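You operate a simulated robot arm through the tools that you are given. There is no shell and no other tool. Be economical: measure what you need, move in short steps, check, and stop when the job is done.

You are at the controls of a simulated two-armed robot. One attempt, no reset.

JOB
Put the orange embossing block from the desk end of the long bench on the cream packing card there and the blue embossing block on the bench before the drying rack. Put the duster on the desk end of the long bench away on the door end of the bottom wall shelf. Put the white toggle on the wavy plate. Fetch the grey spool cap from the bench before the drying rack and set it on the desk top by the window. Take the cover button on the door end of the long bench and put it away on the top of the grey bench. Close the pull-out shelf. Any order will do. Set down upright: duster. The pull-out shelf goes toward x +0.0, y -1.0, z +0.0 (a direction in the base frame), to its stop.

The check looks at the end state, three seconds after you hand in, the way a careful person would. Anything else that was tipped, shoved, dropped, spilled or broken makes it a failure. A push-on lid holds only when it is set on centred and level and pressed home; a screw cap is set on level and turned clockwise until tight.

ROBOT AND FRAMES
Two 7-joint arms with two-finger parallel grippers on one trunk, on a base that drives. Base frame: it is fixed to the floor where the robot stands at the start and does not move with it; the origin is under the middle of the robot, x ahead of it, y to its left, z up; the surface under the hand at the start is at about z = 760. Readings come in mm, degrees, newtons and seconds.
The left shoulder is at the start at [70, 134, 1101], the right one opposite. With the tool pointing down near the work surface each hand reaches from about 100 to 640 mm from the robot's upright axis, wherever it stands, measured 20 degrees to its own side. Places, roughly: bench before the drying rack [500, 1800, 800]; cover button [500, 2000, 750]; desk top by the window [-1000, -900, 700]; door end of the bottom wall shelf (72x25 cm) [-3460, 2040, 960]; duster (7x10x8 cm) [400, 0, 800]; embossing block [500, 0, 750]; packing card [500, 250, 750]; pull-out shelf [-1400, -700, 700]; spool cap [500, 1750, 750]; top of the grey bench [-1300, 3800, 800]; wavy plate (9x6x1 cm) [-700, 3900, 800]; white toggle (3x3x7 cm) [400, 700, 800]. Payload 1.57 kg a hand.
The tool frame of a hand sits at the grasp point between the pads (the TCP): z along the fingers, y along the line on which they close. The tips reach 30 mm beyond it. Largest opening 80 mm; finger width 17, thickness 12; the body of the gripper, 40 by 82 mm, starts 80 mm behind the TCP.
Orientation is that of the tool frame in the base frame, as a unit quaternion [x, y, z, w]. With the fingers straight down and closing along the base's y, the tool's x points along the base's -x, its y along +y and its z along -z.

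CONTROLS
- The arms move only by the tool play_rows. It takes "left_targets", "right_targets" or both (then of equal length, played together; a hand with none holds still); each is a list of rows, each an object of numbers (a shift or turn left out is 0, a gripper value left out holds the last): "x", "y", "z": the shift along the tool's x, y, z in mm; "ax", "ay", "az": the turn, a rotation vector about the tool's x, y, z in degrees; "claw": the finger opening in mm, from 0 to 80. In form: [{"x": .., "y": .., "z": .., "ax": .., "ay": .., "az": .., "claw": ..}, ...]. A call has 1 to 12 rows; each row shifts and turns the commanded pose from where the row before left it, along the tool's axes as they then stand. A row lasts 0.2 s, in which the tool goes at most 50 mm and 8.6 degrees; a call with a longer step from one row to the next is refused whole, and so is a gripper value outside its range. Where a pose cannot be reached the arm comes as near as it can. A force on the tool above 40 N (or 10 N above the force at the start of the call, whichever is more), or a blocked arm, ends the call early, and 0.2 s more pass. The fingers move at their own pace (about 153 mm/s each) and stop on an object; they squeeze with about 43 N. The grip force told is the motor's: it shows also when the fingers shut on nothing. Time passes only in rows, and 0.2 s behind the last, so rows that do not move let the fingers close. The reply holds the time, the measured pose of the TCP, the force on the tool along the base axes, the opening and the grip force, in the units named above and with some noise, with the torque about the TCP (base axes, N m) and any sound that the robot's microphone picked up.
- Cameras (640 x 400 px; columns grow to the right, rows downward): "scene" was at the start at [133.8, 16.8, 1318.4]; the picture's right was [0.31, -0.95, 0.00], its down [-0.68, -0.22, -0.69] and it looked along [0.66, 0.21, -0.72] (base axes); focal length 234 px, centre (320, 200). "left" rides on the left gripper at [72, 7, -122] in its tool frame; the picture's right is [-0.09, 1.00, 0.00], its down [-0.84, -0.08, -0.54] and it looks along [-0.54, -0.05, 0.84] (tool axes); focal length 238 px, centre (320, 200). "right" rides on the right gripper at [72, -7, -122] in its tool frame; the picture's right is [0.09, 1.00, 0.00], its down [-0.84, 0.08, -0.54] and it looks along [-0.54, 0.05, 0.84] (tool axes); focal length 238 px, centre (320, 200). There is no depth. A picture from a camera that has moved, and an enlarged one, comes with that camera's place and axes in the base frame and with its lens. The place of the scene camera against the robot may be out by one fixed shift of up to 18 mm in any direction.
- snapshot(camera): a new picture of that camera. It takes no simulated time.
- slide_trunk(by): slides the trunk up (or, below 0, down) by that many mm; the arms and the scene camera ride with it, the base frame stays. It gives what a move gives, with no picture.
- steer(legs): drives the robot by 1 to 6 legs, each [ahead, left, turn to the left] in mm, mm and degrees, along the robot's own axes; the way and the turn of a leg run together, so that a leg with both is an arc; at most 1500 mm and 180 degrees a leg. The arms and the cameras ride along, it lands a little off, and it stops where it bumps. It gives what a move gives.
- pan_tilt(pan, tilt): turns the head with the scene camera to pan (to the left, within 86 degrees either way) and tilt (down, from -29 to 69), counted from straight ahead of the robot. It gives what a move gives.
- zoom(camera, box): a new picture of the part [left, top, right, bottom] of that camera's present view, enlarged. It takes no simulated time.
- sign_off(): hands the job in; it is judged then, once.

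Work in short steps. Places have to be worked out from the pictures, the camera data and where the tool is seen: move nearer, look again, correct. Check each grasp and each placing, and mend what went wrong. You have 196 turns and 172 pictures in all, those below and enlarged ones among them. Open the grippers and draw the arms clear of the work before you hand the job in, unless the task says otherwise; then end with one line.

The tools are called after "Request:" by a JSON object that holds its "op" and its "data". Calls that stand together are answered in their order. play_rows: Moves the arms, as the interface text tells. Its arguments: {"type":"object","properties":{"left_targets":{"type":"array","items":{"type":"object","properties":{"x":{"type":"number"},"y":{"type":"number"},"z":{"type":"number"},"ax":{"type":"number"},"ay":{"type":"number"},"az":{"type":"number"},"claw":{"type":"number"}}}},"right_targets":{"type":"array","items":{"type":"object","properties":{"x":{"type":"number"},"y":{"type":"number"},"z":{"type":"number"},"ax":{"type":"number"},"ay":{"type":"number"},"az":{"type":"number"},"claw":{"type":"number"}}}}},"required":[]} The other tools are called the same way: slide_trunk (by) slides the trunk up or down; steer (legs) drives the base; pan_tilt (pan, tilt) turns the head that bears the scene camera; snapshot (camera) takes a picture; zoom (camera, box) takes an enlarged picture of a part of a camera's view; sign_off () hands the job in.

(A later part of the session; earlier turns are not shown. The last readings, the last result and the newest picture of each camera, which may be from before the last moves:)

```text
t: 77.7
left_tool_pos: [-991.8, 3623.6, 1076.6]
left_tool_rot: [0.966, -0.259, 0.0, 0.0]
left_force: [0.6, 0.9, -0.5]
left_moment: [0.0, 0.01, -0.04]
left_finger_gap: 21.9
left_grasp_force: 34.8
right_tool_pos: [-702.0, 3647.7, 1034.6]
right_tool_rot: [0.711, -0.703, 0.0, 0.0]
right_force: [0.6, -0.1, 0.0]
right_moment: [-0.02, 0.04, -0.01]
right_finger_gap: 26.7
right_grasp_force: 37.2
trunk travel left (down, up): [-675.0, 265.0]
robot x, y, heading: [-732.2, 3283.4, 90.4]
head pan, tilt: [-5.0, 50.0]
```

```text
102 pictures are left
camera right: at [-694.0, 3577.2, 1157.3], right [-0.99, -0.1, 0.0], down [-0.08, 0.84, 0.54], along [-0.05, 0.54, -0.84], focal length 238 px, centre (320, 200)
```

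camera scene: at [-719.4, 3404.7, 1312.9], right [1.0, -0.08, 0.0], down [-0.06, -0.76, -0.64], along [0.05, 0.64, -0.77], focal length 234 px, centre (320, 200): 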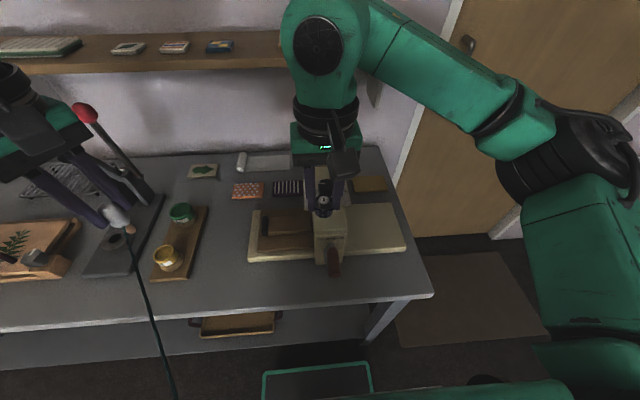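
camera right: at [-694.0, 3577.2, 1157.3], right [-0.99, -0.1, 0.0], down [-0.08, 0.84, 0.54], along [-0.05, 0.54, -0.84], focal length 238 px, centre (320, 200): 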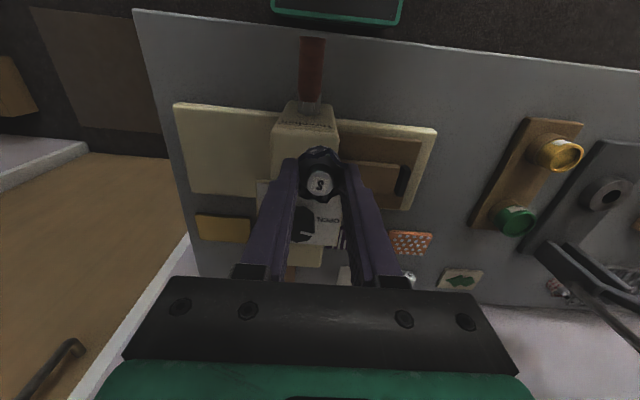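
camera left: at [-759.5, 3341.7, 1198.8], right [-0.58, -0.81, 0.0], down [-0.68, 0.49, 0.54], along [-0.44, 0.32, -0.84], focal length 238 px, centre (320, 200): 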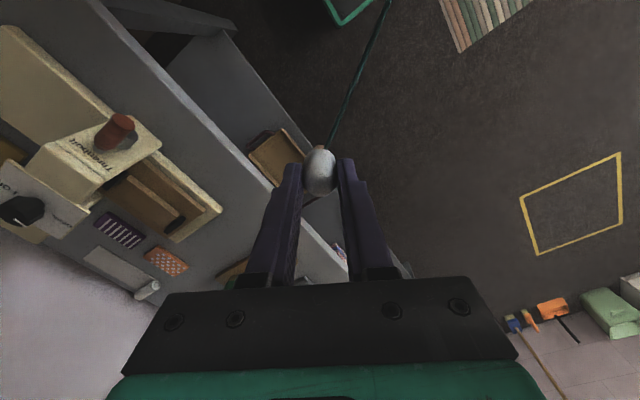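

The press handle sticks out at x≈-683, so I'll put the button on the free strip to its right, about (-590,3616). I move over and down to z≈845.

Request:
{"op": "play_rows", "data": {"right_targets": [{"x": 11, "y": -37}, {"x": 11, "y": -37}, {"x": 10, "y": -38}, {"z": 45}, {"z": 45}, {"z": 45}, {"z": 45}, {"z": 10}, {}]}}

Request:
{"op": "snapshot", "data": {"camera": "right"}}

Request:
{"op": "snapshot", "data": {"camera": "scene"}}

```text
t: 79.7
left_tool_pos: [-992.0, 3624.3, 1076.0]
left_tool_rot: [0.966, -0.259, 0.001, -0.001]
left_force: [-0.3, 1.2, 0.3]
left_moment: [-0.04, 0.03, 0.03]
left_finger_gap: 21.6
left_grasp_force: 34.9
right_tool_pos: [-588.5, 3617.0, 843.3]
right_tool_rot: [0.71, -0.704, 0.0, 0.0]
right_force: [0.2, -0.6, 0.1]
right_moment: [-0.01, 0.02, -0.02]
right_finger_gap: 26.4
right_grasp_force: 37.2
trunk travel left (down, up): [-675.0, 265.0]
robot x, y, heading: [-732.6, 3284.9, 90.5]
head pan, tilt: [-5.0, 50.0]
```

```text
101 pictures are left
camera right: at [-580.8, 3546.0, 965.5], right [-0.99, -0.1, 0.0], down [-0.08, 0.84, 0.54], along [-0.05, 0.54, -0.84], focal length 238 px, centre (320, 200)
```

right: 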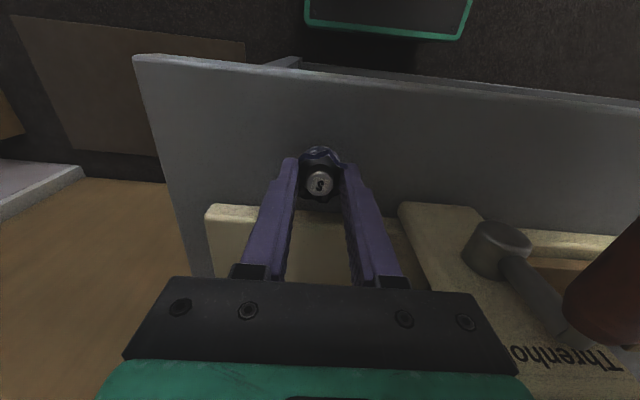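

```text
100 pictures are left
camera scene: at [-719.4, 3404.2, 1312.9], right [1.0, -0.08, 0.0], down [-0.06, -0.76, -0.64], along [0.05, 0.64, -0.77], focal length 234 px, centre (320, 200)
```

scene: 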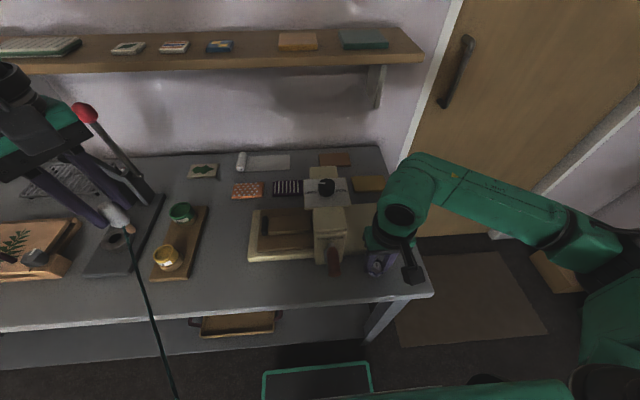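

Spot is clear. I feel down to contact (expected TCP ≈ 828).

Request:
{"op": "play_rows", "data": {"right_targets": [{"z": 5}, {"z": 4}, {"z": 3}, {"z": 2}, {"z": 2}, {}]}}

```text
t: 81.1
left_tool_pos: [-991.6, 3621.7, 1077.1]
left_tool_rot: [0.966, -0.259, 0.0, -0.001]
left_force: [0.9, -0.5, 0.5]
left_moment: [0.0, 0.03, 0.01]
left_finger_gap: 21.6
left_grasp_force: 35.0
right_tool_pos: [-589.7, 3616.2, 829.9]
right_tool_rot: [0.71, -0.704, -0.001, -0.002]
right_force: [6.2, 3.4, 30.7]
right_moment: [0.02, -0.35, 0.05]
right_finger_gap: 26.5
right_grasp_force: 37.6
trunk travel left (down, up): [-675.0, 265.0]
robot x, y, heading: [-735.3, 3284.8, 90.3]
head pan, tilt: [-5.0, 50.0]
```

Contact (30 N). I ease 2 mm, open and lift.

Request:
{"op": "play_rows", "data": {"right_targets": [{"z": -2}, {"claw": 50}, {}, {"z": -20}, {"z": -40}, {"z": -40}, {"z": -40}, {}]}}

Request:
{"op": "snapshot", "data": {"camera": "right"}}

```text
t: 82.9
left_tool_pos: [-990.4, 3623.8, 1076.5]
left_tool_rot: [0.966, -0.259, 0.0, -0.001]
left_force: [-0.8, 0.1, -0.5]
left_moment: [0.02, -0.01, 0.02]
left_finger_gap: 21.4
left_grasp_force: 34.9
right_tool_pos: [-586.9, 3615.4, 970.0]
right_tool_rot: [0.71, -0.704, 0.0, 0.0]
right_force: [-0.5, -0.3, 0.0]
right_moment: [0.01, -0.01, 0.0]
right_finger_gap: 49.8
right_grasp_force: 0.1
trunk travel left (down, up): [-675.0, 265.0]
robot x, y, heading: [-733.9, 3284.5, 90.4]
head pan, tilt: [-5.0, 50.0]
```

```text
99 pictures are left
camera right: at [-579.8, 3544.8, 1092.5], right [-0.99, -0.1, 0.0], down [-0.08, 0.84, 0.54], along [-0.05, 0.54, -0.84], focal length 238 px, centre (320, 200)
```

right: 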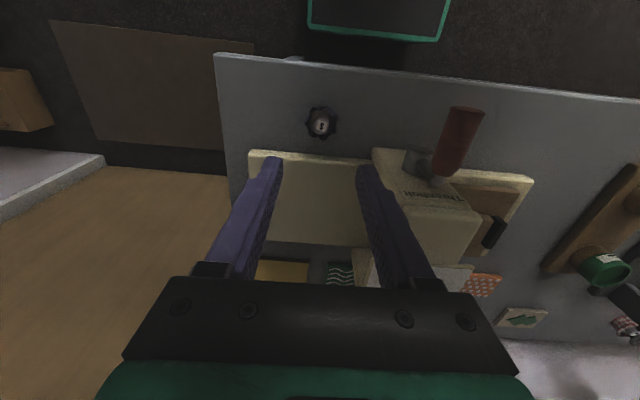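

Button stands well. Now I raise the right hand and move it over the plate area to look down there.

Request:
{"op": "play_rows", "data": {"right_targets": [{"z": -40}, {"z": -40}, {"z": -20, "x": -40}, {"x": -45}, {"x": -45}, {"x": -40}, {}]}}

Request:
{"op": "snapshot", "data": {"camera": "right"}}

```text
t: 84.5
left_tool_pos: [-991.1, 3623.1, 1076.5]
left_tool_rot: [0.966, -0.259, -0.001, -0.001]
left_force: [-0.2, -0.4, -0.2]
left_moment: [0.01, -0.01, -0.01]
left_finger_gap: 21.9
left_grasp_force: 34.9
right_tool_pos: [-591.2, 3787.1, 1069.6]
right_tool_rot: [0.711, -0.703, 0.0, 0.0]
right_force: [0.6, 0.0, -1.3]
right_moment: [0.01, 0.01, 0.01]
right_finger_gap: 50.2
right_grasp_force: 0.0
trunk travel left (down, up): [-675.0, 265.0]
robot x, y, heading: [-729.6, 3286.9, 90.4]
head pan, tilt: [-5.0, 50.0]
```

```text
98 pictures are left
camera right: at [-582.7, 3716.4, 1192.2], right [-0.99, -0.1, 0.0], down [-0.09, 0.84, 0.54], along [-0.06, 0.54, -0.84], focal length 238 px, centre (320, 200)
```

right: 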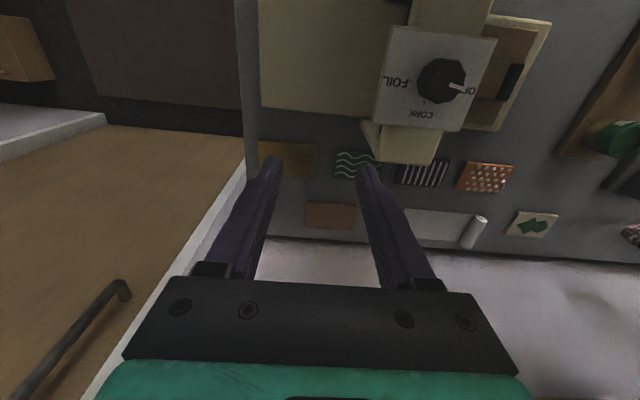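

I zoom on the wavy plate and its neighbours.

Request:
{"op": "zoom", "data": {"camera": "right", "box": [270, 100, 510, 250]}}

Request:
{"op": "zoom", "data": {"camera": "left", "box": [260, 120, 380, 220]}}

```text
2.67 times, centred on (390, 175) of right
camera zoom: at [-582.7, 3716.4, 1192.2], right [-0.99, -0.1, 0.0], down [-0.09, 0.84, 0.54], along [-0.06, 0.54, -0.84], focal length 636 px, centre (133, 267)
```

zoom: 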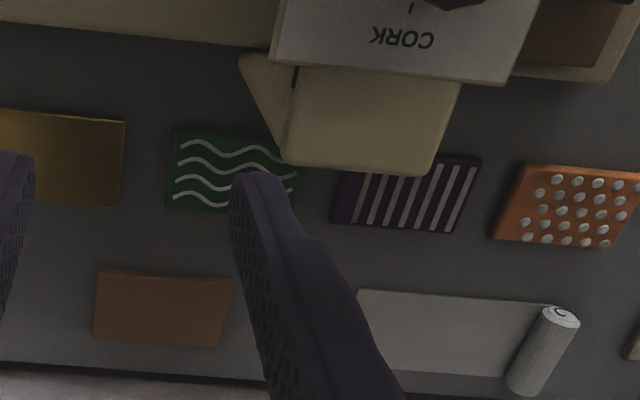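

```text
4.00 times, centred on (320, 170) of left
camera zoom: at [-931.3, 3580.4, 1199.2], right [-0.58, -0.82, 0.0], down [-0.69, 0.49, 0.54], along [-0.44, 0.31, -0.84], focal length 953 px, centre (320, 320)
```

zoom: 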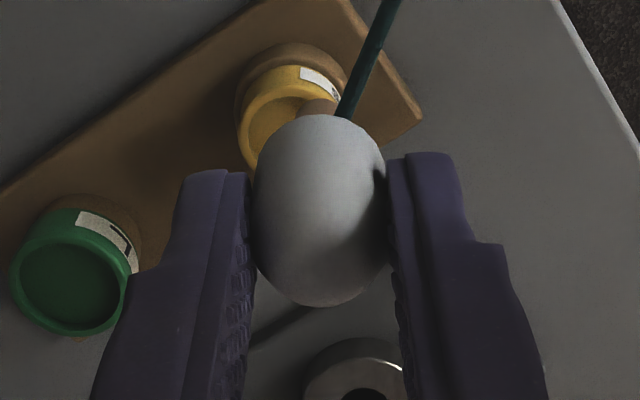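

The toggle has a round head on a peg, so it must lie on the plate. I'll tilt the left hand so the toggle is horizontal, then take its peg from above with the right hand. First: right hand back, left hand to x≈-830 and yaw −30 more.

Request:
{"op": "play_rows", "data": {"right_targets": [{"x": 40}, {"x": 40}, {"x": 40}, {"x": 40}, {"y": -30}, {}, {}, {}], "left_targets": [{}, {"x": 35, "y": -20}, {"x": 35, "y": -20}, {"x": 35, "y": -20}, {"x": 34, "y": -20, "az": -7.5}, {"az": -7.5}, {"az": -7.5}, {"az": -7.5}]}}

Request:
{"op": "play_rows", "data": {"left_targets": [{"ay": 8.5}, {"ay": 8.5}, {"ay": 8.5}, {"ay": 8.5}, {"ay": 8.5}, {"ay": 8.5}, {}]}}

Request:
{"op": "snapshot", "data": {"camera": "scene"}}

```text
t: 86.3
left_tool_pos: [-830.5, 3624.7, 1077.4]
left_tool_rot: [1.0, 0.001, 0.0, -0.001]
left_force: [0.1, -0.4, 0.4]
left_moment: [-0.01, -0.02, -0.02]
left_finger_gap: 21.8
left_grasp_force: 34.1
right_tool_pos: [-559.6, 3628.5, 1070.9]
right_tool_rot: [0.71, -0.704, 0.0, -0.001]
right_force: [0.3, 0.4, -0.3]
right_moment: [0.02, 0.02, 0.02]
right_finger_gap: 50.4
right_grasp_force: 0.0
trunk travel left (down, up): [-675.0, 265.0]
robot x, y, heading: [-732.3, 3281.8, 90.6]
head pan, tilt: [-5.0, 50.0]
```

```text
t: 87.9
left_tool_pos: [-830.7, 3622.9, 1077.2]
left_tool_rot: [0.902, -0.001, 0.431, 0.0]
left_force: [-0.7, -0.7, 0.0]
left_moment: [0.0, 0.04, -0.01]
left_finger_gap: 21.9
left_grasp_force: 34.9
right_tool_pos: [-559.9, 3627.1, 1071.7]
right_tool_rot: [0.71, -0.704, 0.0, 0.0]
right_force: [-0.2, -0.3, -0.1]
right_moment: [-0.01, 0.01, 0.01]
right_finger_gap: 50.1
right_grasp_force: 0.3
trunk travel left (down, up): [-675.0, 265.0]
robot x, y, heading: [-732.7, 3288.9, 90.5]
head pan, tilt: [-5.0, 50.0]
```

```text
95 pictures are left
camera scene: at [-718.7, 3404.2, 1312.9], right [1.0, -0.08, 0.0], down [-0.06, -0.76, -0.64], along [0.05, 0.64, -0.77], focal length 234 px, centre (320, 200)
```

scene: 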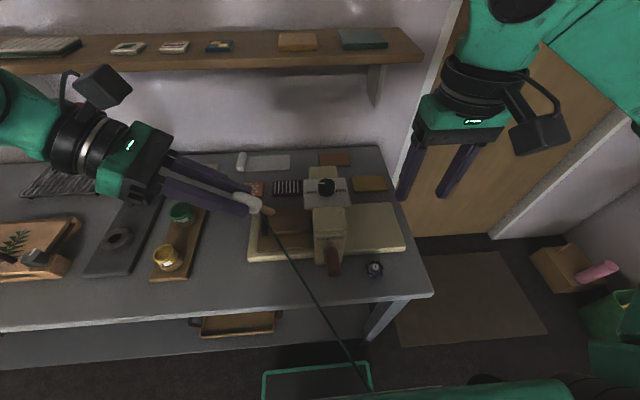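

Tilting works. I finish the left tilt to 90° and turn the right hand by −90° about its axis.

Request:
{"op": "play_rows", "data": {"left_targets": [{"ay": 8.5}, {"ay": 8.5}, {"ay": 8.5}, {"ay": 8.5}, {"ay": 5}, {}, {}, {}, {}, {}, {}, {}], "right_targets": [{"az": -8.2}, {"az": -8.2}, {"az": -8.2}, {"az": -8.2}, {"az": -8.2}, {"az": -8.2}, {"az": -8.2}, {"az": -8.2}, {"az": -8.2}, {"az": -8.2}, {"az": -8}, {"claw": 40}]}}

Request:
{"op": "snapshot", "data": {"camera": "scene"}}

Request:
{"op": "snapshot", "data": {"camera": "right"}}

Request:
{"op": "snapshot", "data": {"camera": "left"}}

```text
t: 90.5
left_tool_pos: [-829.9, 3623.2, 1077.2]
left_tool_rot: [0.707, 0.0, 0.707, 0.0]
left_force: [-0.3, 0.8, -0.3]
left_moment: [-0.04, 0.01, 0.02]
left_finger_gap: 21.6
left_grasp_force: 34.6
right_tool_pos: [-661.4, 3510.3, 1047.7]
right_tool_rot: [1.0, 0.004, 0.0, 0.0]
right_force: [-0.5, -1.1, -0.3]
right_moment: [0.01, 0.02, 0.0]
right_finger_gap: 39.9
right_grasp_force: 0.0
right hand out of reach, approached as far as the arm can: row 6, 7, 8, 9, 10, 11
trunk travel left (down, up): [-675.0, 265.0]
robot x, y, heading: [-732.1, 3285.4, 90.2]
head pan, tilt: [-5.0, 50.0]
```

```text
94 pictures are left
camera scene: at [-718.9, 3404.4, 1312.9], right [1.0, -0.08, 0.0], down [-0.06, -0.76, -0.64], along [0.05, 0.64, -0.77], focal length 234 px, centre (320, 200)
```

scene: 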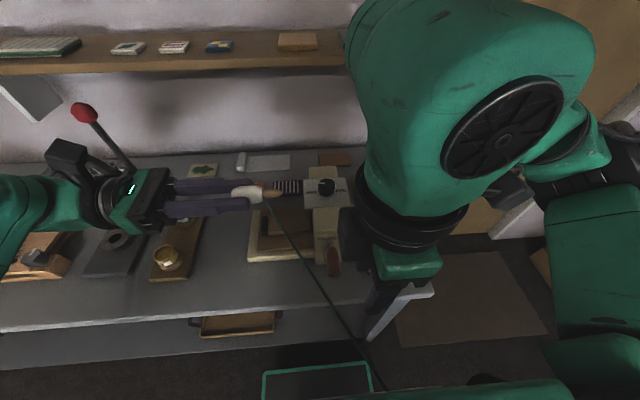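

```text
93 pictures are left
camera right: at [-588.6, 3518.6, 1170.3], right [0.1, -0.99, 0.0], down [-0.84, -0.08, 0.54], along [-0.54, -0.06, -0.84], focal length 238 px, centre (320, 200)
```

right: 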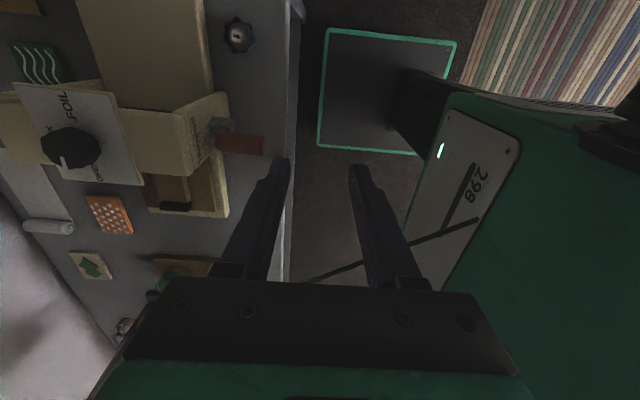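

```text
92 pictures are left
camera left: at [-951.9, 3616.0, 1149.2], right [0.0, -1.0, -0.09], down [-0.54, 0.08, -0.84], along [0.84, 0.05, -0.54], focal length 238 px, centre (320, 200)
```

left: 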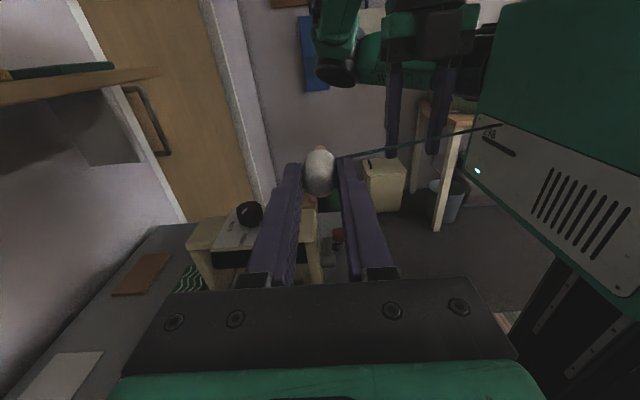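

That turn direction is unnatural for the right arm. I turn it back the other way (to +90°, camera on the −x side).

Request:
{"op": "play_rows", "data": {"right_targets": [{"az": 8.5}, {"az": 8.5}, {"az": 8.5}, {"az": 8.5}, {"az": 8.5}, {"az": 8.5}, {"az": 8.5}, {"az": 8.5}, {"az": 8.5}, {"az": 8.5}, {"az": 5}, {}]}}

Request:
{"op": "play_rows", "data": {"right_targets": [{"az": 8.5}, {"az": 8.5}, {"az": 8.5}, {"az": 8.5}, {"az": 8.5}, {"az": 8.5}, {"az": 8.5}, {"az": 8.5}, {"az": 8.5}, {"az": 8.5}, {"az": 5}, {}]}}

Request:
{"op": "snapshot", "data": {"camera": "right"}}

```text
t: 93.1
left_tool_pos: [-830.6, 3623.1, 1077.2]
left_tool_rot: [0.707, -0.001, 0.707, 0.001]
left_force: [0.0, 0.3, -0.1]
left_moment: [0.04, 0.07, -0.04]
left_finger_gap: 21.4
left_grasp_force: 34.5
right_tool_pos: [-661.9, 3510.3, 1048.9]
right_tool_rot: [0.71, -0.705, 0.0, 0.001]
right_force: [0.4, 0.5, 0.6]
right_moment: [0.0, 0.01, -0.02]
right_finger_gap: 40.2
right_grasp_force: 0.2
trunk travel left (down, up): [-675.0, 265.0]
robot x, y, heading: [-731.9, 3283.5, 90.6]
head pan, tilt: [-5.0, 50.0]
```

```text
t: 95.7
left_tool_pos: [-831.6, 3623.7, 1076.5]
left_tool_rot: [0.707, -0.001, 0.707, 0.0]
left_force: [-1.1, -0.3, -0.4]
left_moment: [-0.06, 0.0, 0.02]
left_finger_gap: 21.5
left_grasp_force: 34.1
right_tool_pos: [-661.2, 3511.0, 1048.6]
right_tool_rot: [-0.004, 1.0, 0.0, 0.0]
right_force: [0.6, 0.4, -0.8]
right_moment: [0.0, 0.0, 0.0]
right_finger_gap: 40.0
right_grasp_force: 0.0
trunk travel left (down, up): [-675.0, 265.0]
robot x, y, heading: [-732.4, 3288.1, 90.6]
head pan, tilt: [-5.0, 50.0]
```

```text
91 pictures are left
camera right: at [-732.6, 3504.3, 1170.8], right [-0.1, 1.0, 0.0], down [0.84, 0.08, 0.54], along [0.54, 0.05, -0.84], focal length 238 px, centre (320, 200)
```

right: 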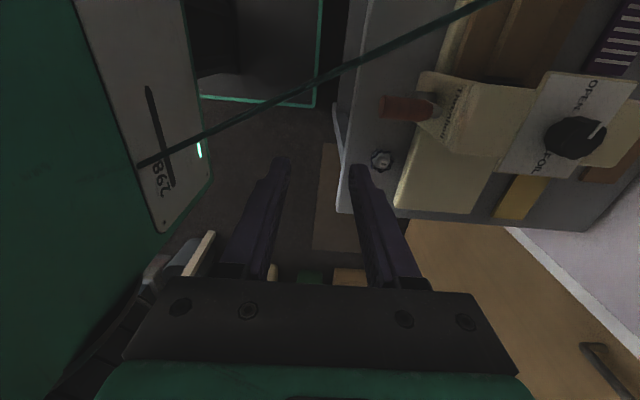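

Right hand is in its natural turn. I raise it and move above the toggle's peg (~(-778,3623)).

Request:
{"op": "play_rows", "data": {"right_targets": [{"z": -40}, {"z": -40}, {"z": -25, "y": 30}, {"y": 42}, {"y": 40}, {"x": 40}, {"x": 40}, {"x": 35}, {}]}}

Request:
{"op": "snapshot", "data": {"camera": "right"}}

Request:
{"op": "snapshot", "data": {"camera": "scene"}}

```text
t: 97.7
left_tool_pos: [-830.4, 3622.3, 1076.8]
left_tool_rot: [0.707, 0.0, 0.707, -0.001]
left_force: [-0.4, 0.4, 0.2]
left_moment: [-0.01, 0.04, -0.05]
left_finger_gap: 21.6
left_grasp_force: 35.0
right_tool_pos: [-776.7, 3623.5, 1155.0]
right_tool_rot: [-0.005, 1.0, 0.0, 0.0]
right_force: [0.6, -0.8, -0.7]
right_moment: [0.01, 0.04, -0.01]
right_finger_gap: 40.0
right_grasp_force: 0.1
trunk travel left (down, up): [-675.0, 265.0]
robot x, y, heading: [-732.5, 3286.4, 90.4]
head pan, tilt: [-5.0, 50.0]
```

```text
90 pictures are left
camera right: at [-847.8, 3616.6, 1277.8], right [-0.1, 0.99, 0.0], down [0.84, 0.08, 0.54], along [0.54, 0.05, -0.84], focal length 238 px, centre (320, 200)
```

right: 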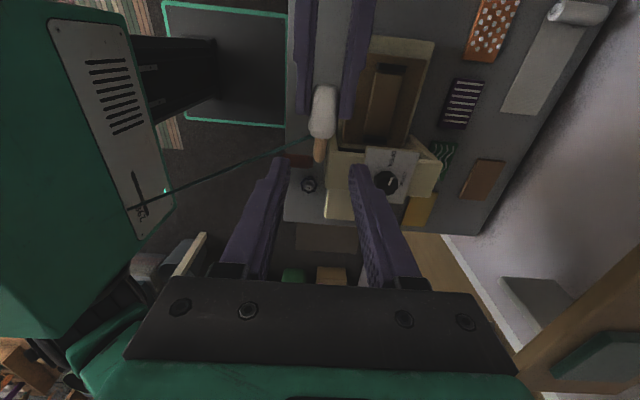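

```text
89 pictures are left
camera scene: at [-718.6, 3404.1, 1312.9], right [1.0, -0.08, 0.0], down [-0.06, -0.76, -0.64], along [0.05, 0.64, -0.77], focal length 234 px, centre (320, 200)
```

scene: 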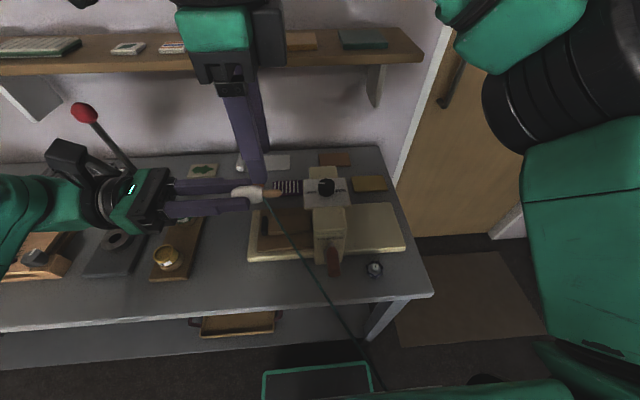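

Peg spans x≈-783…-759 at y≈3624. I lower the right hand to pinch it near the tips and close.

Request:
{"op": "play_rows", "data": {"right_targets": [{"x": -7, "z": 20}, {"z": 20}, {"z": 20}, {}]}}

Request:
{"op": "snapshot", "data": {"camera": "right"}}

```text
t: 98.7
left_tool_pos: [-832.3, 3622.9, 1077.4]
left_tool_rot: [0.707, -0.001, 0.707, 0.001]
left_force: [-0.3, 0.4, -0.3]
left_moment: [-0.01, -0.01, -0.04]
left_finger_gap: 22.0
left_grasp_force: 34.6
right_tool_pos: [-771.6, 3620.7, 1092.4]
right_tool_rot: [-0.004, 1.0, 0.001, 0.0]
right_force: [-0.9, -0.2, -0.5]
right_moment: [0.01, 0.02, 0.02]
right_finger_gap: 39.9
right_grasp_force: 0.1
trunk travel left (down, up): [-675.0, 265.0]
robot x, y, heading: [-732.1, 3287.2, 90.6]
head pan, tilt: [-5.0, 50.0]
```

```text
88 pictures are left
camera right: at [-842.2, 3614.5, 1215.8], right [-0.1, 0.99, 0.0], down [0.84, 0.08, 0.54], along [0.54, 0.05, -0.84], focal length 238 px, centre (320, 200)
```

right: 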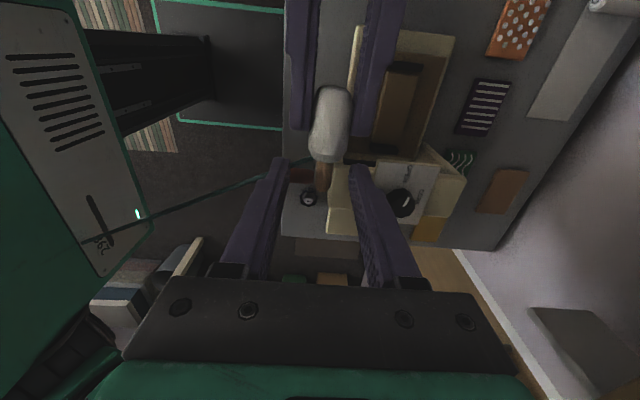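

Peg is between the right fingers. Close.

Request:
{"op": "play_rows", "data": {"right_targets": [{"claw": 0}, {}, {}, {}]}}

Request:
{"op": "zoom", "data": {"camera": "right", "box": [240, 60, 400, 260]}}

```text
t: 99.7
left_tool_pos: [-829.6, 3622.5, 1076.2]
left_tool_rot: [0.707, -0.001, 0.707, 0.001]
left_force: [-3.6, -17.2, 2.6]
left_moment: [-0.03, -0.06, -0.86]
left_finger_gap: 21.9
left_grasp_force: 34.8
right_tool_pos: [-770.7, 3621.7, 1094.0]
right_tool_rot: [-0.004, 1.0, 0.001, 0.0]
right_force: [3.5, 17.7, -3.0]
right_moment: [0.31, -0.1, -0.17]
right_finger_gap: 7.5
right_grasp_force: 26.5
trunk travel left (down, up): [-675.0, 265.0]
robot x, y, heading: [-728.5, 3290.8, 90.6]
head pan, tilt: [-5.0, 50.0]
```

```text
2.00 times, centred on (320, 160) of right
camera zoom: at [-842.1, 3615.3, 1215.8], right [-0.1, 1.0, 0.0], down [0.84, 0.08, 0.54], along [0.54, 0.05, -0.84], focal length 477 px, centre (320, 280)
```

zoom: 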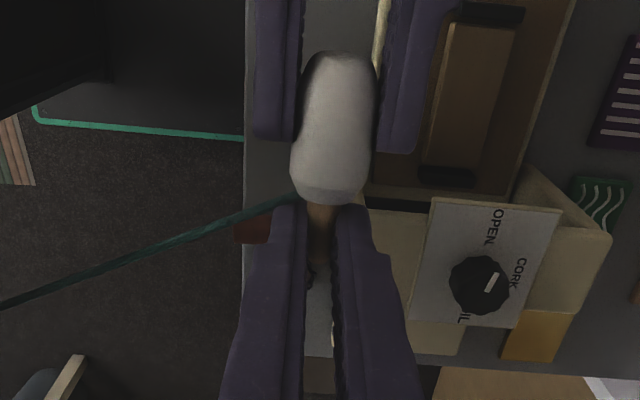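

Right grips the peg (7.5 mm). I release the left hand and draw it back along −x.

Request:
{"op": "play_rows", "data": {"left_targets": [{"claw": 45}, {}, {"z": -30}, {"z": -40}, {"z": -40}, {"z": -30}, {}]}}

Request:
{"op": "zoom", "data": {"camera": "right", "box": [240, 60, 400, 260]}}

Request:
{"op": "snapshot", "data": {"camera": "left"}}

```text
t: 101.3
left_tool_pos: [-971.4, 3622.5, 1075.9]
left_tool_rot: [0.707, 0.0, 0.707, -0.001]
left_force: [-0.9, -0.3, -0.7]
left_moment: [0.01, 0.03, -0.01]
left_finger_gap: 45.1
left_grasp_force: 0.0
right_tool_pos: [-770.0, 3621.7, 1094.4]
right_tool_rot: [-0.004, 1.0, 0.001, 0.0]
right_force: [1.0, -0.1, -0.5]
right_moment: [0.02, 0.0, -0.01]
right_finger_gap: 7.5
right_grasp_force: 27.1
trunk travel left (down, up): [-675.0, 265.0]
robot x, y, heading: [-732.1, 3284.9, 90.3]
head pan, tilt: [-5.0, 50.0]
```

```text
2.00 times, centred on (320, 160) of right
camera zoom: at [-841.9, 3614.6, 1216.1], right [-0.1, 0.99, 0.0], down [0.84, 0.08, 0.54], along [0.54, 0.05, -0.84], focal length 477 px, centre (320, 280)
```

zoom: 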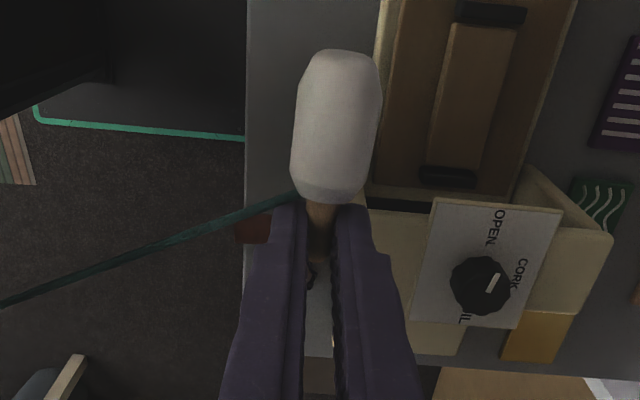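

```text
85 pictures are left
camera left: at [-1092.7, 3615.2, 1148.9], right [0.0, -1.0, -0.09], down [-0.54, 0.08, -0.84], along [0.84, 0.05, -0.54], focal length 238 px, centre (320, 200)
```

left: 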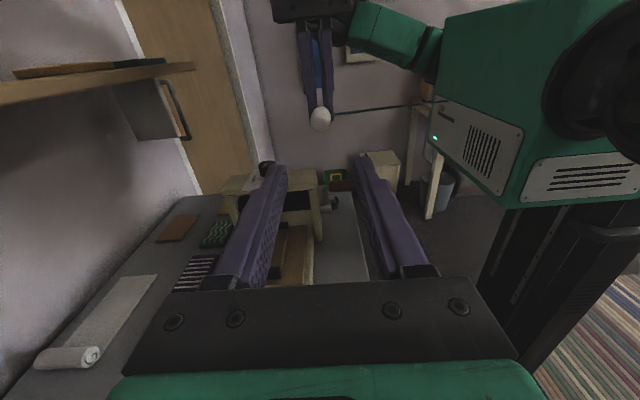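

Handover done. I return the left hand to pointing down and drive ahead 35 mm.

Request:
{"op": "play_rows", "data": {"left_targets": [{"ay": -8.5}, {"ay": -8.5}, {"ay": -8.5}, {"ay": -8.5}, {"ay": -8.5}, {"ay": -8.5}, {"ay": -8.5}, {"ay": -8.5}, {"ay": -8.5}, {"ay": -8.5}, {"ay": -5}, {}]}}

Request:
{"op": "steer", "data": {"legs": [[35, 0, 0]]}}

Request:
{"op": "play_rows", "data": {"right_targets": [{"x": -20, "y": 38}, {"x": -20, "y": 38}, {"x": -20, "y": 38}, {"x": -20, "y": 38}, {"x": -20, "y": 38}, {"x": -20, "y": 38}, {}]}}

Request:
{"op": "snapshot", "data": {"camera": "right"}}

```text
t: 103.9
left_tool_pos: [-971.7, 3623.6, 1076.7]
left_tool_rot: [1.0, 0.0, 0.0, 0.0]
left_force: [-0.3, 0.1, 0.3]
left_moment: [-0.01, -0.02, 0.01]
left_finger_gap: 45.2
left_grasp_force: 0.1
right_tool_pos: [-772.4, 3620.0, 1093.0]
right_tool_rot: [-0.004, 1.0, -0.001, 0.0]
right_force: [-0.2, 1.6, -0.5]
right_moment: [0.01, 0.0, -0.01]
right_finger_gap: 7.4
right_grasp_force: 26.8
trunk travel left (down, up): [-675.0, 265.0]
robot x, y, heading: [-732.4, 3285.5, 90.4]
head pan, tilt: [-5.0, 50.0]
```

```text
t: 104.7
left_tool_pos: [-972.8, 3652.6, 1078.4]
left_tool_rot: [1.0, 0.0, 0.0, -0.003]
left_force: [-0.6, -0.2, 0.3]
left_moment: [0.06, 0.01, 0.0]
left_finger_gap: 45.0
left_grasp_force: 0.1
right_tool_pos: [-771.7, 3650.3, 1095.1]
right_tool_rot: [-0.005, 1.0, 0.002, 0.001]
right_force: [-0.1, -0.3, -0.2]
right_moment: [0.08, -0.03, -0.01]
right_finger_gap: 7.5
right_grasp_force: 26.8
trunk travel left (down, up): [-675.0, 265.0]
robot x, y, heading: [-731.5, 3319.1, 90.5]
head pan, tilt: [-5.0, 50.0]
```

```text
t: 106.3
left_tool_pos: [-973.4, 3652.2, 1079.1]
left_tool_rot: [1.0, 0.0, 0.001, -0.004]
left_force: [0.3, -0.4, 0.7]
left_moment: [0.03, 0.02, 0.03]
left_finger_gap: 44.9
left_grasp_force: 0.1
right_tool_pos: [-653.5, 3872.7, 1094.3]
right_tool_rot: [-0.007, 1.0, 0.003, 0.0]
right_force: [-8.3, -13.8, 1.1]
right_moment: [0.51, -0.3, 0.02]
right_finger_gap: 6.8
right_grasp_force: 26.1
right hand out of reach, approached as far as the arm can: row 6
trunk travel left (down, up): [-675.0, 265.0]
robot x, y, heading: [-728.3, 3317.3, 90.3]
head pan, tilt: [-5.0, 50.0]
```

```text
84 pictures are left
camera right: at [-725.5, 3864.5, 1216.9], right [-0.11, 0.99, 0.01], down [0.84, 0.09, 0.54], along [0.54, 0.06, -0.84], focal length 238 px, centre (320, 200)
```

right: 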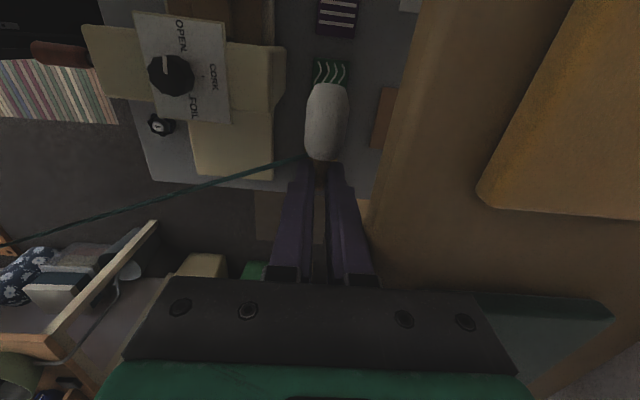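

The right hand touched something (16 N) — the wall shelf above the bench lies just ahead at about y 3895. I back off straight away and look.

Request:
{"op": "play_rows", "data": {"right_targets": [{"y": -30}, {"y": -40}, {"y": -40}, {"y": -40}, {}]}}

Request:
{"op": "pan_tilt", "data": {"pan": -5, "tilt": 30}}

Request:
{"op": "snapshot", "data": {"camera": "scene"}}

Request:
{"op": "snapshot", "data": {"camera": "right"}}

```text
t: 107.5
left_tool_pos: [-972.5, 3658.2, 1075.8]
left_tool_rot: [1.0, 0.001, 0.001, -0.001]
left_force: [-0.2, 0.1, 0.5]
left_moment: [0.01, -0.04, -0.02]
left_finger_gap: 45.2
left_grasp_force: 0.1
right_tool_pos: [-653.1, 3728.6, 1092.6]
right_tool_rot: [-0.004, 1.0, 0.0, 0.0]
right_force: [-0.1, 0.3, 0.6]
right_moment: [-0.01, 0.0, 0.05]
right_finger_gap: 7.3
right_grasp_force: 26.3
trunk travel left (down, up): [-675.0, 265.0]
robot x, y, heading: [-732.1, 3321.6, 90.5]
head pan, tilt: [-5.0, 50.0]
```

```text
t: 108.3
left_tool_pos: [-972.5, 3658.3, 1075.9]
left_tool_rot: [1.0, -0.001, 0.0, 0.0]
left_force: [0.1, 0.1, 0.2]
left_moment: [0.01, 0.0, -0.07]
left_finger_gap: 45.0
left_grasp_force: 0.0
right_tool_pos: [-652.1, 3728.9, 1091.9]
right_tool_rot: [-0.005, 1.0, 0.0, 0.0]
right_force: [-0.1, 1.1, 0.7]
right_moment: [-0.02, 0.0, 0.02]
right_finger_gap: 7.2
right_grasp_force: 27.0
trunk travel left (down, up): [-675.0, 265.0]
robot x, y, heading: [-734.6, 3318.4, 90.6]
head pan, tilt: [-5.0, 30.0]
```

```text
83 pictures are left
camera scene: at [-718.6, 3451.7, 1342.4], right [1.0, -0.08, 0.0], down [-0.04, -0.5, -0.87], along [0.07, 0.86, -0.5], focal length 234 px, centre (320, 200)
```

scene: 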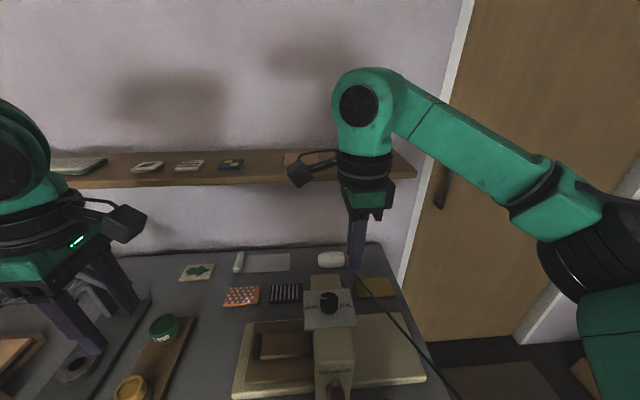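

```text
82 pictures are left
camera right: at [-722.8, 3721.9, 1214.0], right [-0.1, 0.99, 0.0], down [0.84, 0.09, 0.54], along [0.54, 0.06, -0.84], focal length 238 px, centre (320, 200)
```

right: 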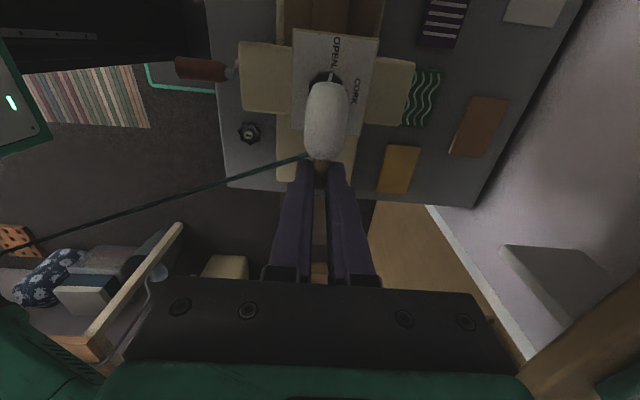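

Nothing seems fallen, but I check the shelf items and the press/post geometry with zooms.

Request:
{"op": "zoom", "data": {"camera": "scene", "box": [120, 130, 440, 330]}}

Request:
{"op": "zoom", "data": {"camera": "right", "box": [220, 20, 540, 220]}}

```text
2.00 times, centred on (280, 230) of scene
camera zoom: at [-718.6, 3451.7, 1342.4], right [1.0, -0.08, 0.0], down [-0.04, -0.5, -0.87], along [0.07, 0.86, -0.5], focal length 469 px, centre (400, 140)
```

zoom: 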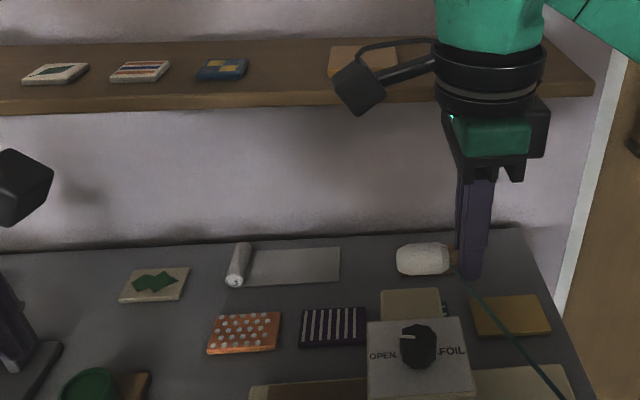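

```text
2.00 times, centred on (380, 120) of right
camera zoom: at [-722.8, 3721.9, 1214.0], right [-0.1, 0.99, 0.0], down [0.84, 0.09, 0.54], along [0.54, 0.06, -0.84], focal length 477 px, centre (200, 360)
```

zoom: 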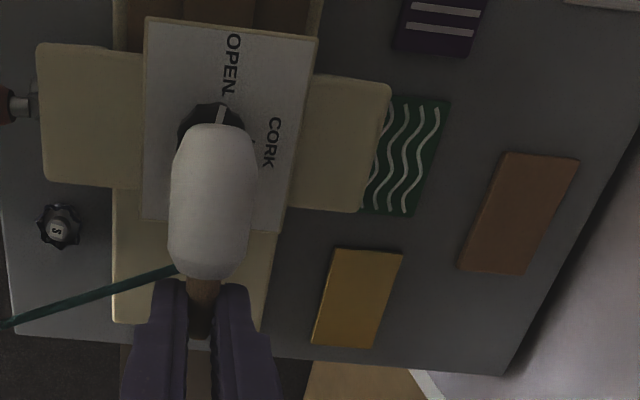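

Post top back corner is at ≈(-647,3826,z 920); plate spans x −712…−624, y 3856…3916; shelf bottom ≈ z 1126, front y ≈ 3895. I go around: first to x≈-568, then down to z≈868 in front.

Request:
{"op": "play_rows", "data": {"right_targets": [{"x": -42}, {"x": -42}, {"z": 45}, {"z": 45}, {"z": 45}, {"z": 45}, {"z": 42}, {}]}}

Request:
{"op": "snapshot", "data": {"camera": "scene"}}

Request:
{"op": "snapshot", "data": {"camera": "right"}}

```text
t: 110.1
left_tool_pos: [-972.7, 3657.8, 1076.2]
left_tool_rot: [1.0, 0.0, 0.0, -0.001]
left_force: [-0.1, -0.9, 0.8]
left_moment: [0.02, -0.01, 0.04]
left_finger_gap: 45.0
left_grasp_force: 0.0
right_tool_pos: [-566.6, 3729.9, 868.6]
right_tool_rot: [-0.005, 1.0, 0.0, 0.0]
right_force: [0.7, -0.3, 0.5]
right_moment: [0.01, -0.03, 0.0]
right_finger_gap: 7.3
right_grasp_force: 26.4
trunk travel left (down, up): [-675.0, 265.0]
robot x, y, heading: [-732.5, 3321.7, 90.5]
head pan, tilt: [-5.0, 30.0]
```

```text
79 pictures are left
camera scene: at [-719.0, 3451.6, 1342.5], right [1.0, -0.08, 0.0], down [-0.04, -0.5, -0.87], along [0.07, 0.86, -0.5], focal length 234 px, centre (320, 200)
```

scene: 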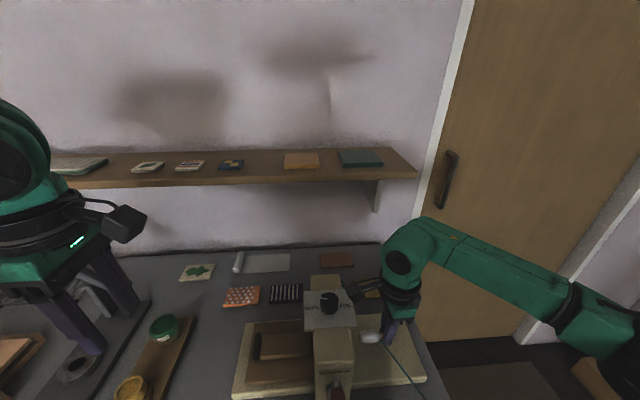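

```text
78 pictures are left
camera right: at [-638.4, 3723.8, 991.3], right [-0.1, 0.99, 0.0], down [0.84, 0.09, 0.54], along [0.54, 0.06, -0.84], focal length 238 px, centre (320, 200)
```

right: 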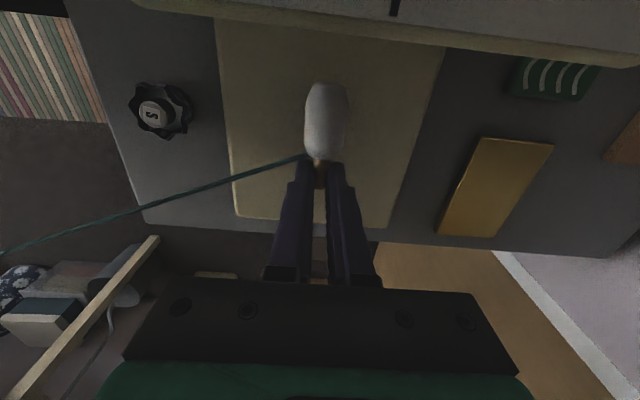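

Path is clear; shelf items look undisturbed. I go forward to y≈3845, then angle in to (-605,3888).

Request:
{"op": "play_rows", "data": {"right_targets": [{"y": 40}, {"y": 40}, {"y": 32}, {"x": 15, "y": 15}, {"x": 15, "y": 15}, {"x": 8, "y": 14}, {}]}}

Request:
{"op": "snapshot", "data": {"camera": "right"}}

Request:
{"op": "zoom", "data": {"camera": "scene", "box": [220, 130, 540, 330]}}

```text
t: 111.7
left_tool_pos: [-971.6, 3656.6, 1078.8]
left_tool_rot: [1.0, 0.0, 0.0, 0.0]
left_force: [0.0, 0.2, 0.1]
left_moment: [0.02, 0.02, -0.02]
left_finger_gap: 45.0
left_grasp_force: 0.1
right_tool_pos: [-606.4, 3885.9, 870.4]
right_tool_rot: [-0.006, 1.0, 0.001, 0.0]
right_force: [-0.1, 0.4, -0.6]
right_moment: [-0.02, -0.04, -0.03]
right_finger_gap: 7.2
right_grasp_force: 26.7
trunk travel left (down, up): [-675.0, 265.0]
robot x, y, heading: [-732.8, 3320.4, 90.7]
head pan, tilt: [-5.0, 30.0]
```

```text
77 pictures are left
camera right: at [-678.1, 3879.0, 993.1], right [-0.1, 0.99, 0.0], down [0.84, 0.09, 0.54], along [0.54, 0.06, -0.84], focal length 238 px, centre (320, 200)
```

right: 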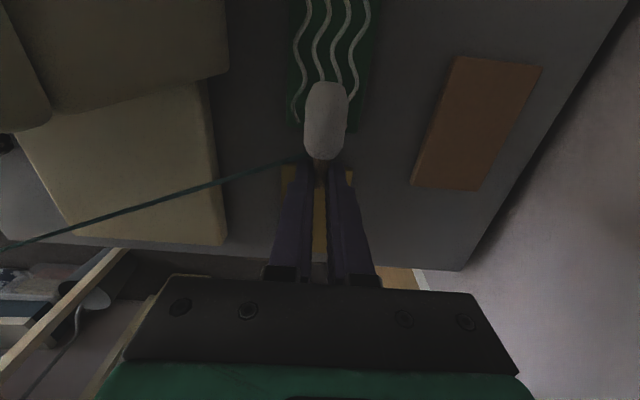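

```text
2.00 times, centred on (380, 230) of scene
camera zoom: at [-718.4, 3451.6, 1342.5], right [1.0, -0.08, 0.0], down [-0.04, -0.5, -0.87], along [0.07, 0.86, -0.5], focal length 469 px, centre (200, 140)
```

zoom: 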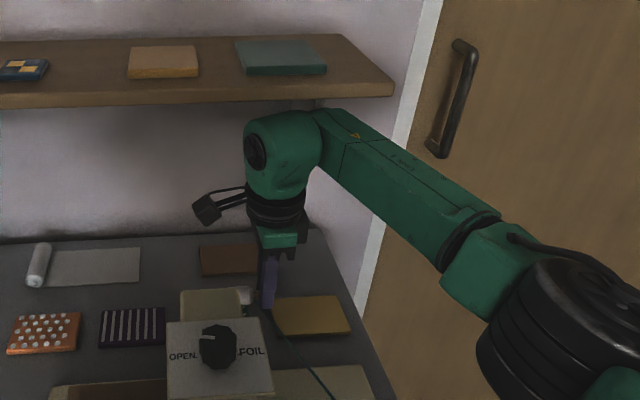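

No contact; the plate is straight ahead. I move 38 mm toward −x and lower to z≈840.

Request:
{"op": "play_rows", "data": {"right_targets": [{"x": 20, "y": 2}, {"x": 18}, {"z": 15}, {"z": 13}, {}]}}

Request:
{"op": "snapshot", "data": {"camera": "right"}}

```text
t: 112.9
left_tool_pos: [-970.6, 3657.7, 1076.0]
left_tool_rot: [1.0, 0.001, -0.001, 0.0]
left_force: [-0.9, 0.7, 0.5]
left_moment: [-0.01, -0.01, 0.02]
left_finger_gap: 45.1
left_grasp_force: 0.0
right_tool_pos: [-645.1, 3887.8, 843.1]
right_tool_rot: [-0.006, 1.0, 0.0, -0.001]
right_force: [0.3, -0.1, 0.8]
right_moment: [-0.03, -0.04, -0.01]
right_finger_gap: 7.4
right_grasp_force: 26.4
trunk travel left (down, up): [-675.0, 265.0]
robot x, y, heading: [-735.2, 3318.6, 90.3]
head pan, tilt: [-5.0, 30.0]
```

```text
75 pictures are left
camera right: at [-716.0, 3881.2, 964.6], right [-0.1, 0.99, 0.0], down [0.84, 0.09, 0.54], along [0.54, 0.06, -0.84], focal length 238 px, centre (320, 200)
```

right: 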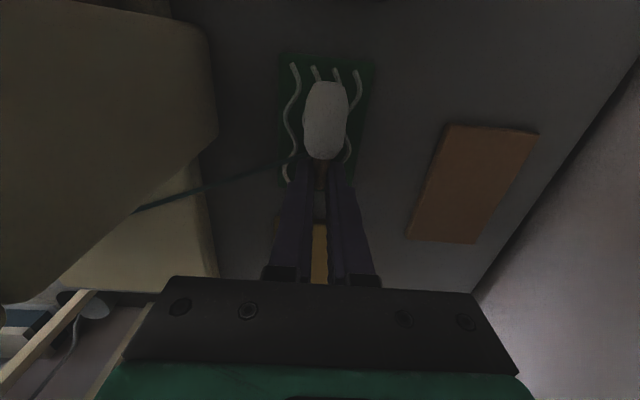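

Toggle hovers over the plate centre. I feel down slowly.

Request:
{"op": "play_rows", "data": {"right_targets": [{"z": 3}, {"z": 2}, {"z": 2}, {"z": 2}, {}]}}

```text
t: 114.1
left_tool_pos: [-972.2, 3656.3, 1077.3]
left_tool_rot: [1.0, 0.0, 0.0, -0.002]
left_force: [0.4, 0.1, -0.4]
left_moment: [-0.06, -0.01, -0.02]
left_finger_gap: 45.1
left_grasp_force: 0.0
right_tool_pos: [-646.2, 3888.0, 839.1]
right_tool_rot: [-0.004, 1.0, 0.006, -0.003]
right_force: [1.3, -5.1, 15.5]
right_moment: [-0.21, -0.13, 0.01]
right_finger_gap: 7.1
right_grasp_force: 26.7
trunk travel left (down, up): [-675.0, 265.0]
robot x, y, heading: [-732.1, 3320.3, 90.4]
head pan, tilt: [-5.0, 30.0]
stopped in row 5 (right hand): the force on the tool passed its limit at 41 N (the readings are from after the stop); the commanded pose is now the measured one
```

Contact at 839. I ease up 1 mm, open slightly and look before withdrawing.

Request:
{"op": "play_rows", "data": {"right_targets": [{"z": -1}, {"claw": 14}, {"claw": 26}, {}, {}]}}

Request:
{"op": "snapshot", "data": {"camera": "right"}}

```text
t: 115.3
left_tool_pos: [-972.3, 3656.9, 1076.8]
left_tool_rot: [1.0, 0.0, 0.001, -0.001]
left_force: [0.2, 0.4, 0.0]
left_moment: [0.0, 0.0, 0.01]
left_finger_gap: 45.0
left_grasp_force: 0.1
right_tool_pos: [-646.5, 3888.1, 839.2]
right_tool_rot: [-0.004, 1.0, 0.006, -0.002]
right_force: [0.2, 5.7, 20.0]
right_moment: [-0.08, -0.04, 0.0]
right_finger_gap: 21.9
right_grasp_force: 0.1
trunk travel left (down, up): [-675.0, 265.0]
robot x, y, heading: [-733.5, 3317.2, 90.9]
head pan, tilt: [-5.0, 30.0]
```

```text
74 pictures are left
camera right: at [-716.6, 3881.5, 962.4], right [-0.1, 0.99, 0.01], down [0.84, 0.08, 0.54], along [0.53, 0.06, -0.84], focal length 238 px, centre (320, 200)
```

right: 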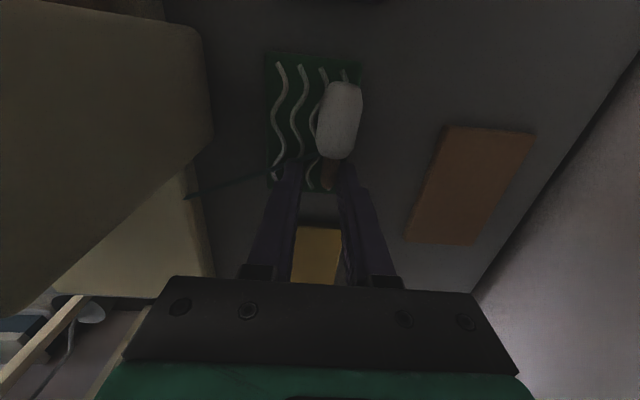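

The fingertips are pressing on the plate and opening dragged it a little; the toggle sits toward its far edge. I rise 5 mm to free the plate and look.

Request:
{"op": "play_rows", "data": {"right_targets": [{"z": -3}, {"z": -3}, {}]}}

Request:
{"op": "snapshot", "data": {"camera": "right"}}

```text
t: 116.1
left_tool_pos: [-971.5, 3658.3, 1076.0]
left_tool_rot: [1.0, 0.0, 0.0, -0.001]
left_force: [-0.4, -0.1, 0.0]
left_moment: [0.02, 0.0, -0.02]
left_finger_gap: 45.1
left_grasp_force: 0.2
right_tool_pos: [-645.6, 3889.3, 842.0]
right_tool_rot: [-0.004, 1.0, 0.003, -0.001]
right_force: [0.4, 0.0, 0.3]
right_moment: [-0.03, 0.0, -0.02]
right_finger_gap: 25.8
right_grasp_force: 0.1
trunk travel left (down, up): [-675.0, 265.0]
robot x, y, heading: [-729.5, 3321.0, 90.6]
head pan, tilt: [-5.0, 30.0]
```

```text
73 pictures are left
camera right: at [-715.9, 3882.2, 965.7], right [-0.1, 0.99, 0.01], down [0.84, 0.08, 0.54], along [0.54, 0.06, -0.84], focal length 238 px, centre (320, 200)
```

right: 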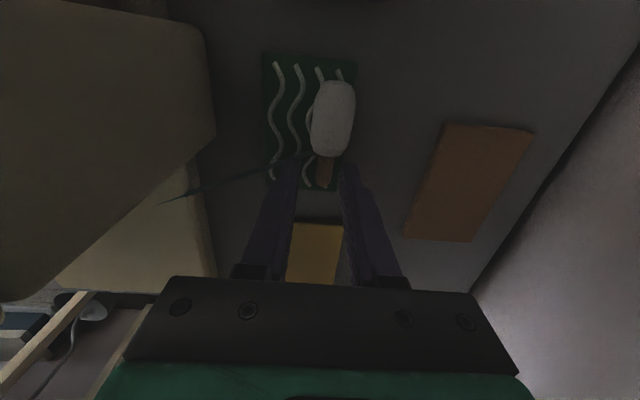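

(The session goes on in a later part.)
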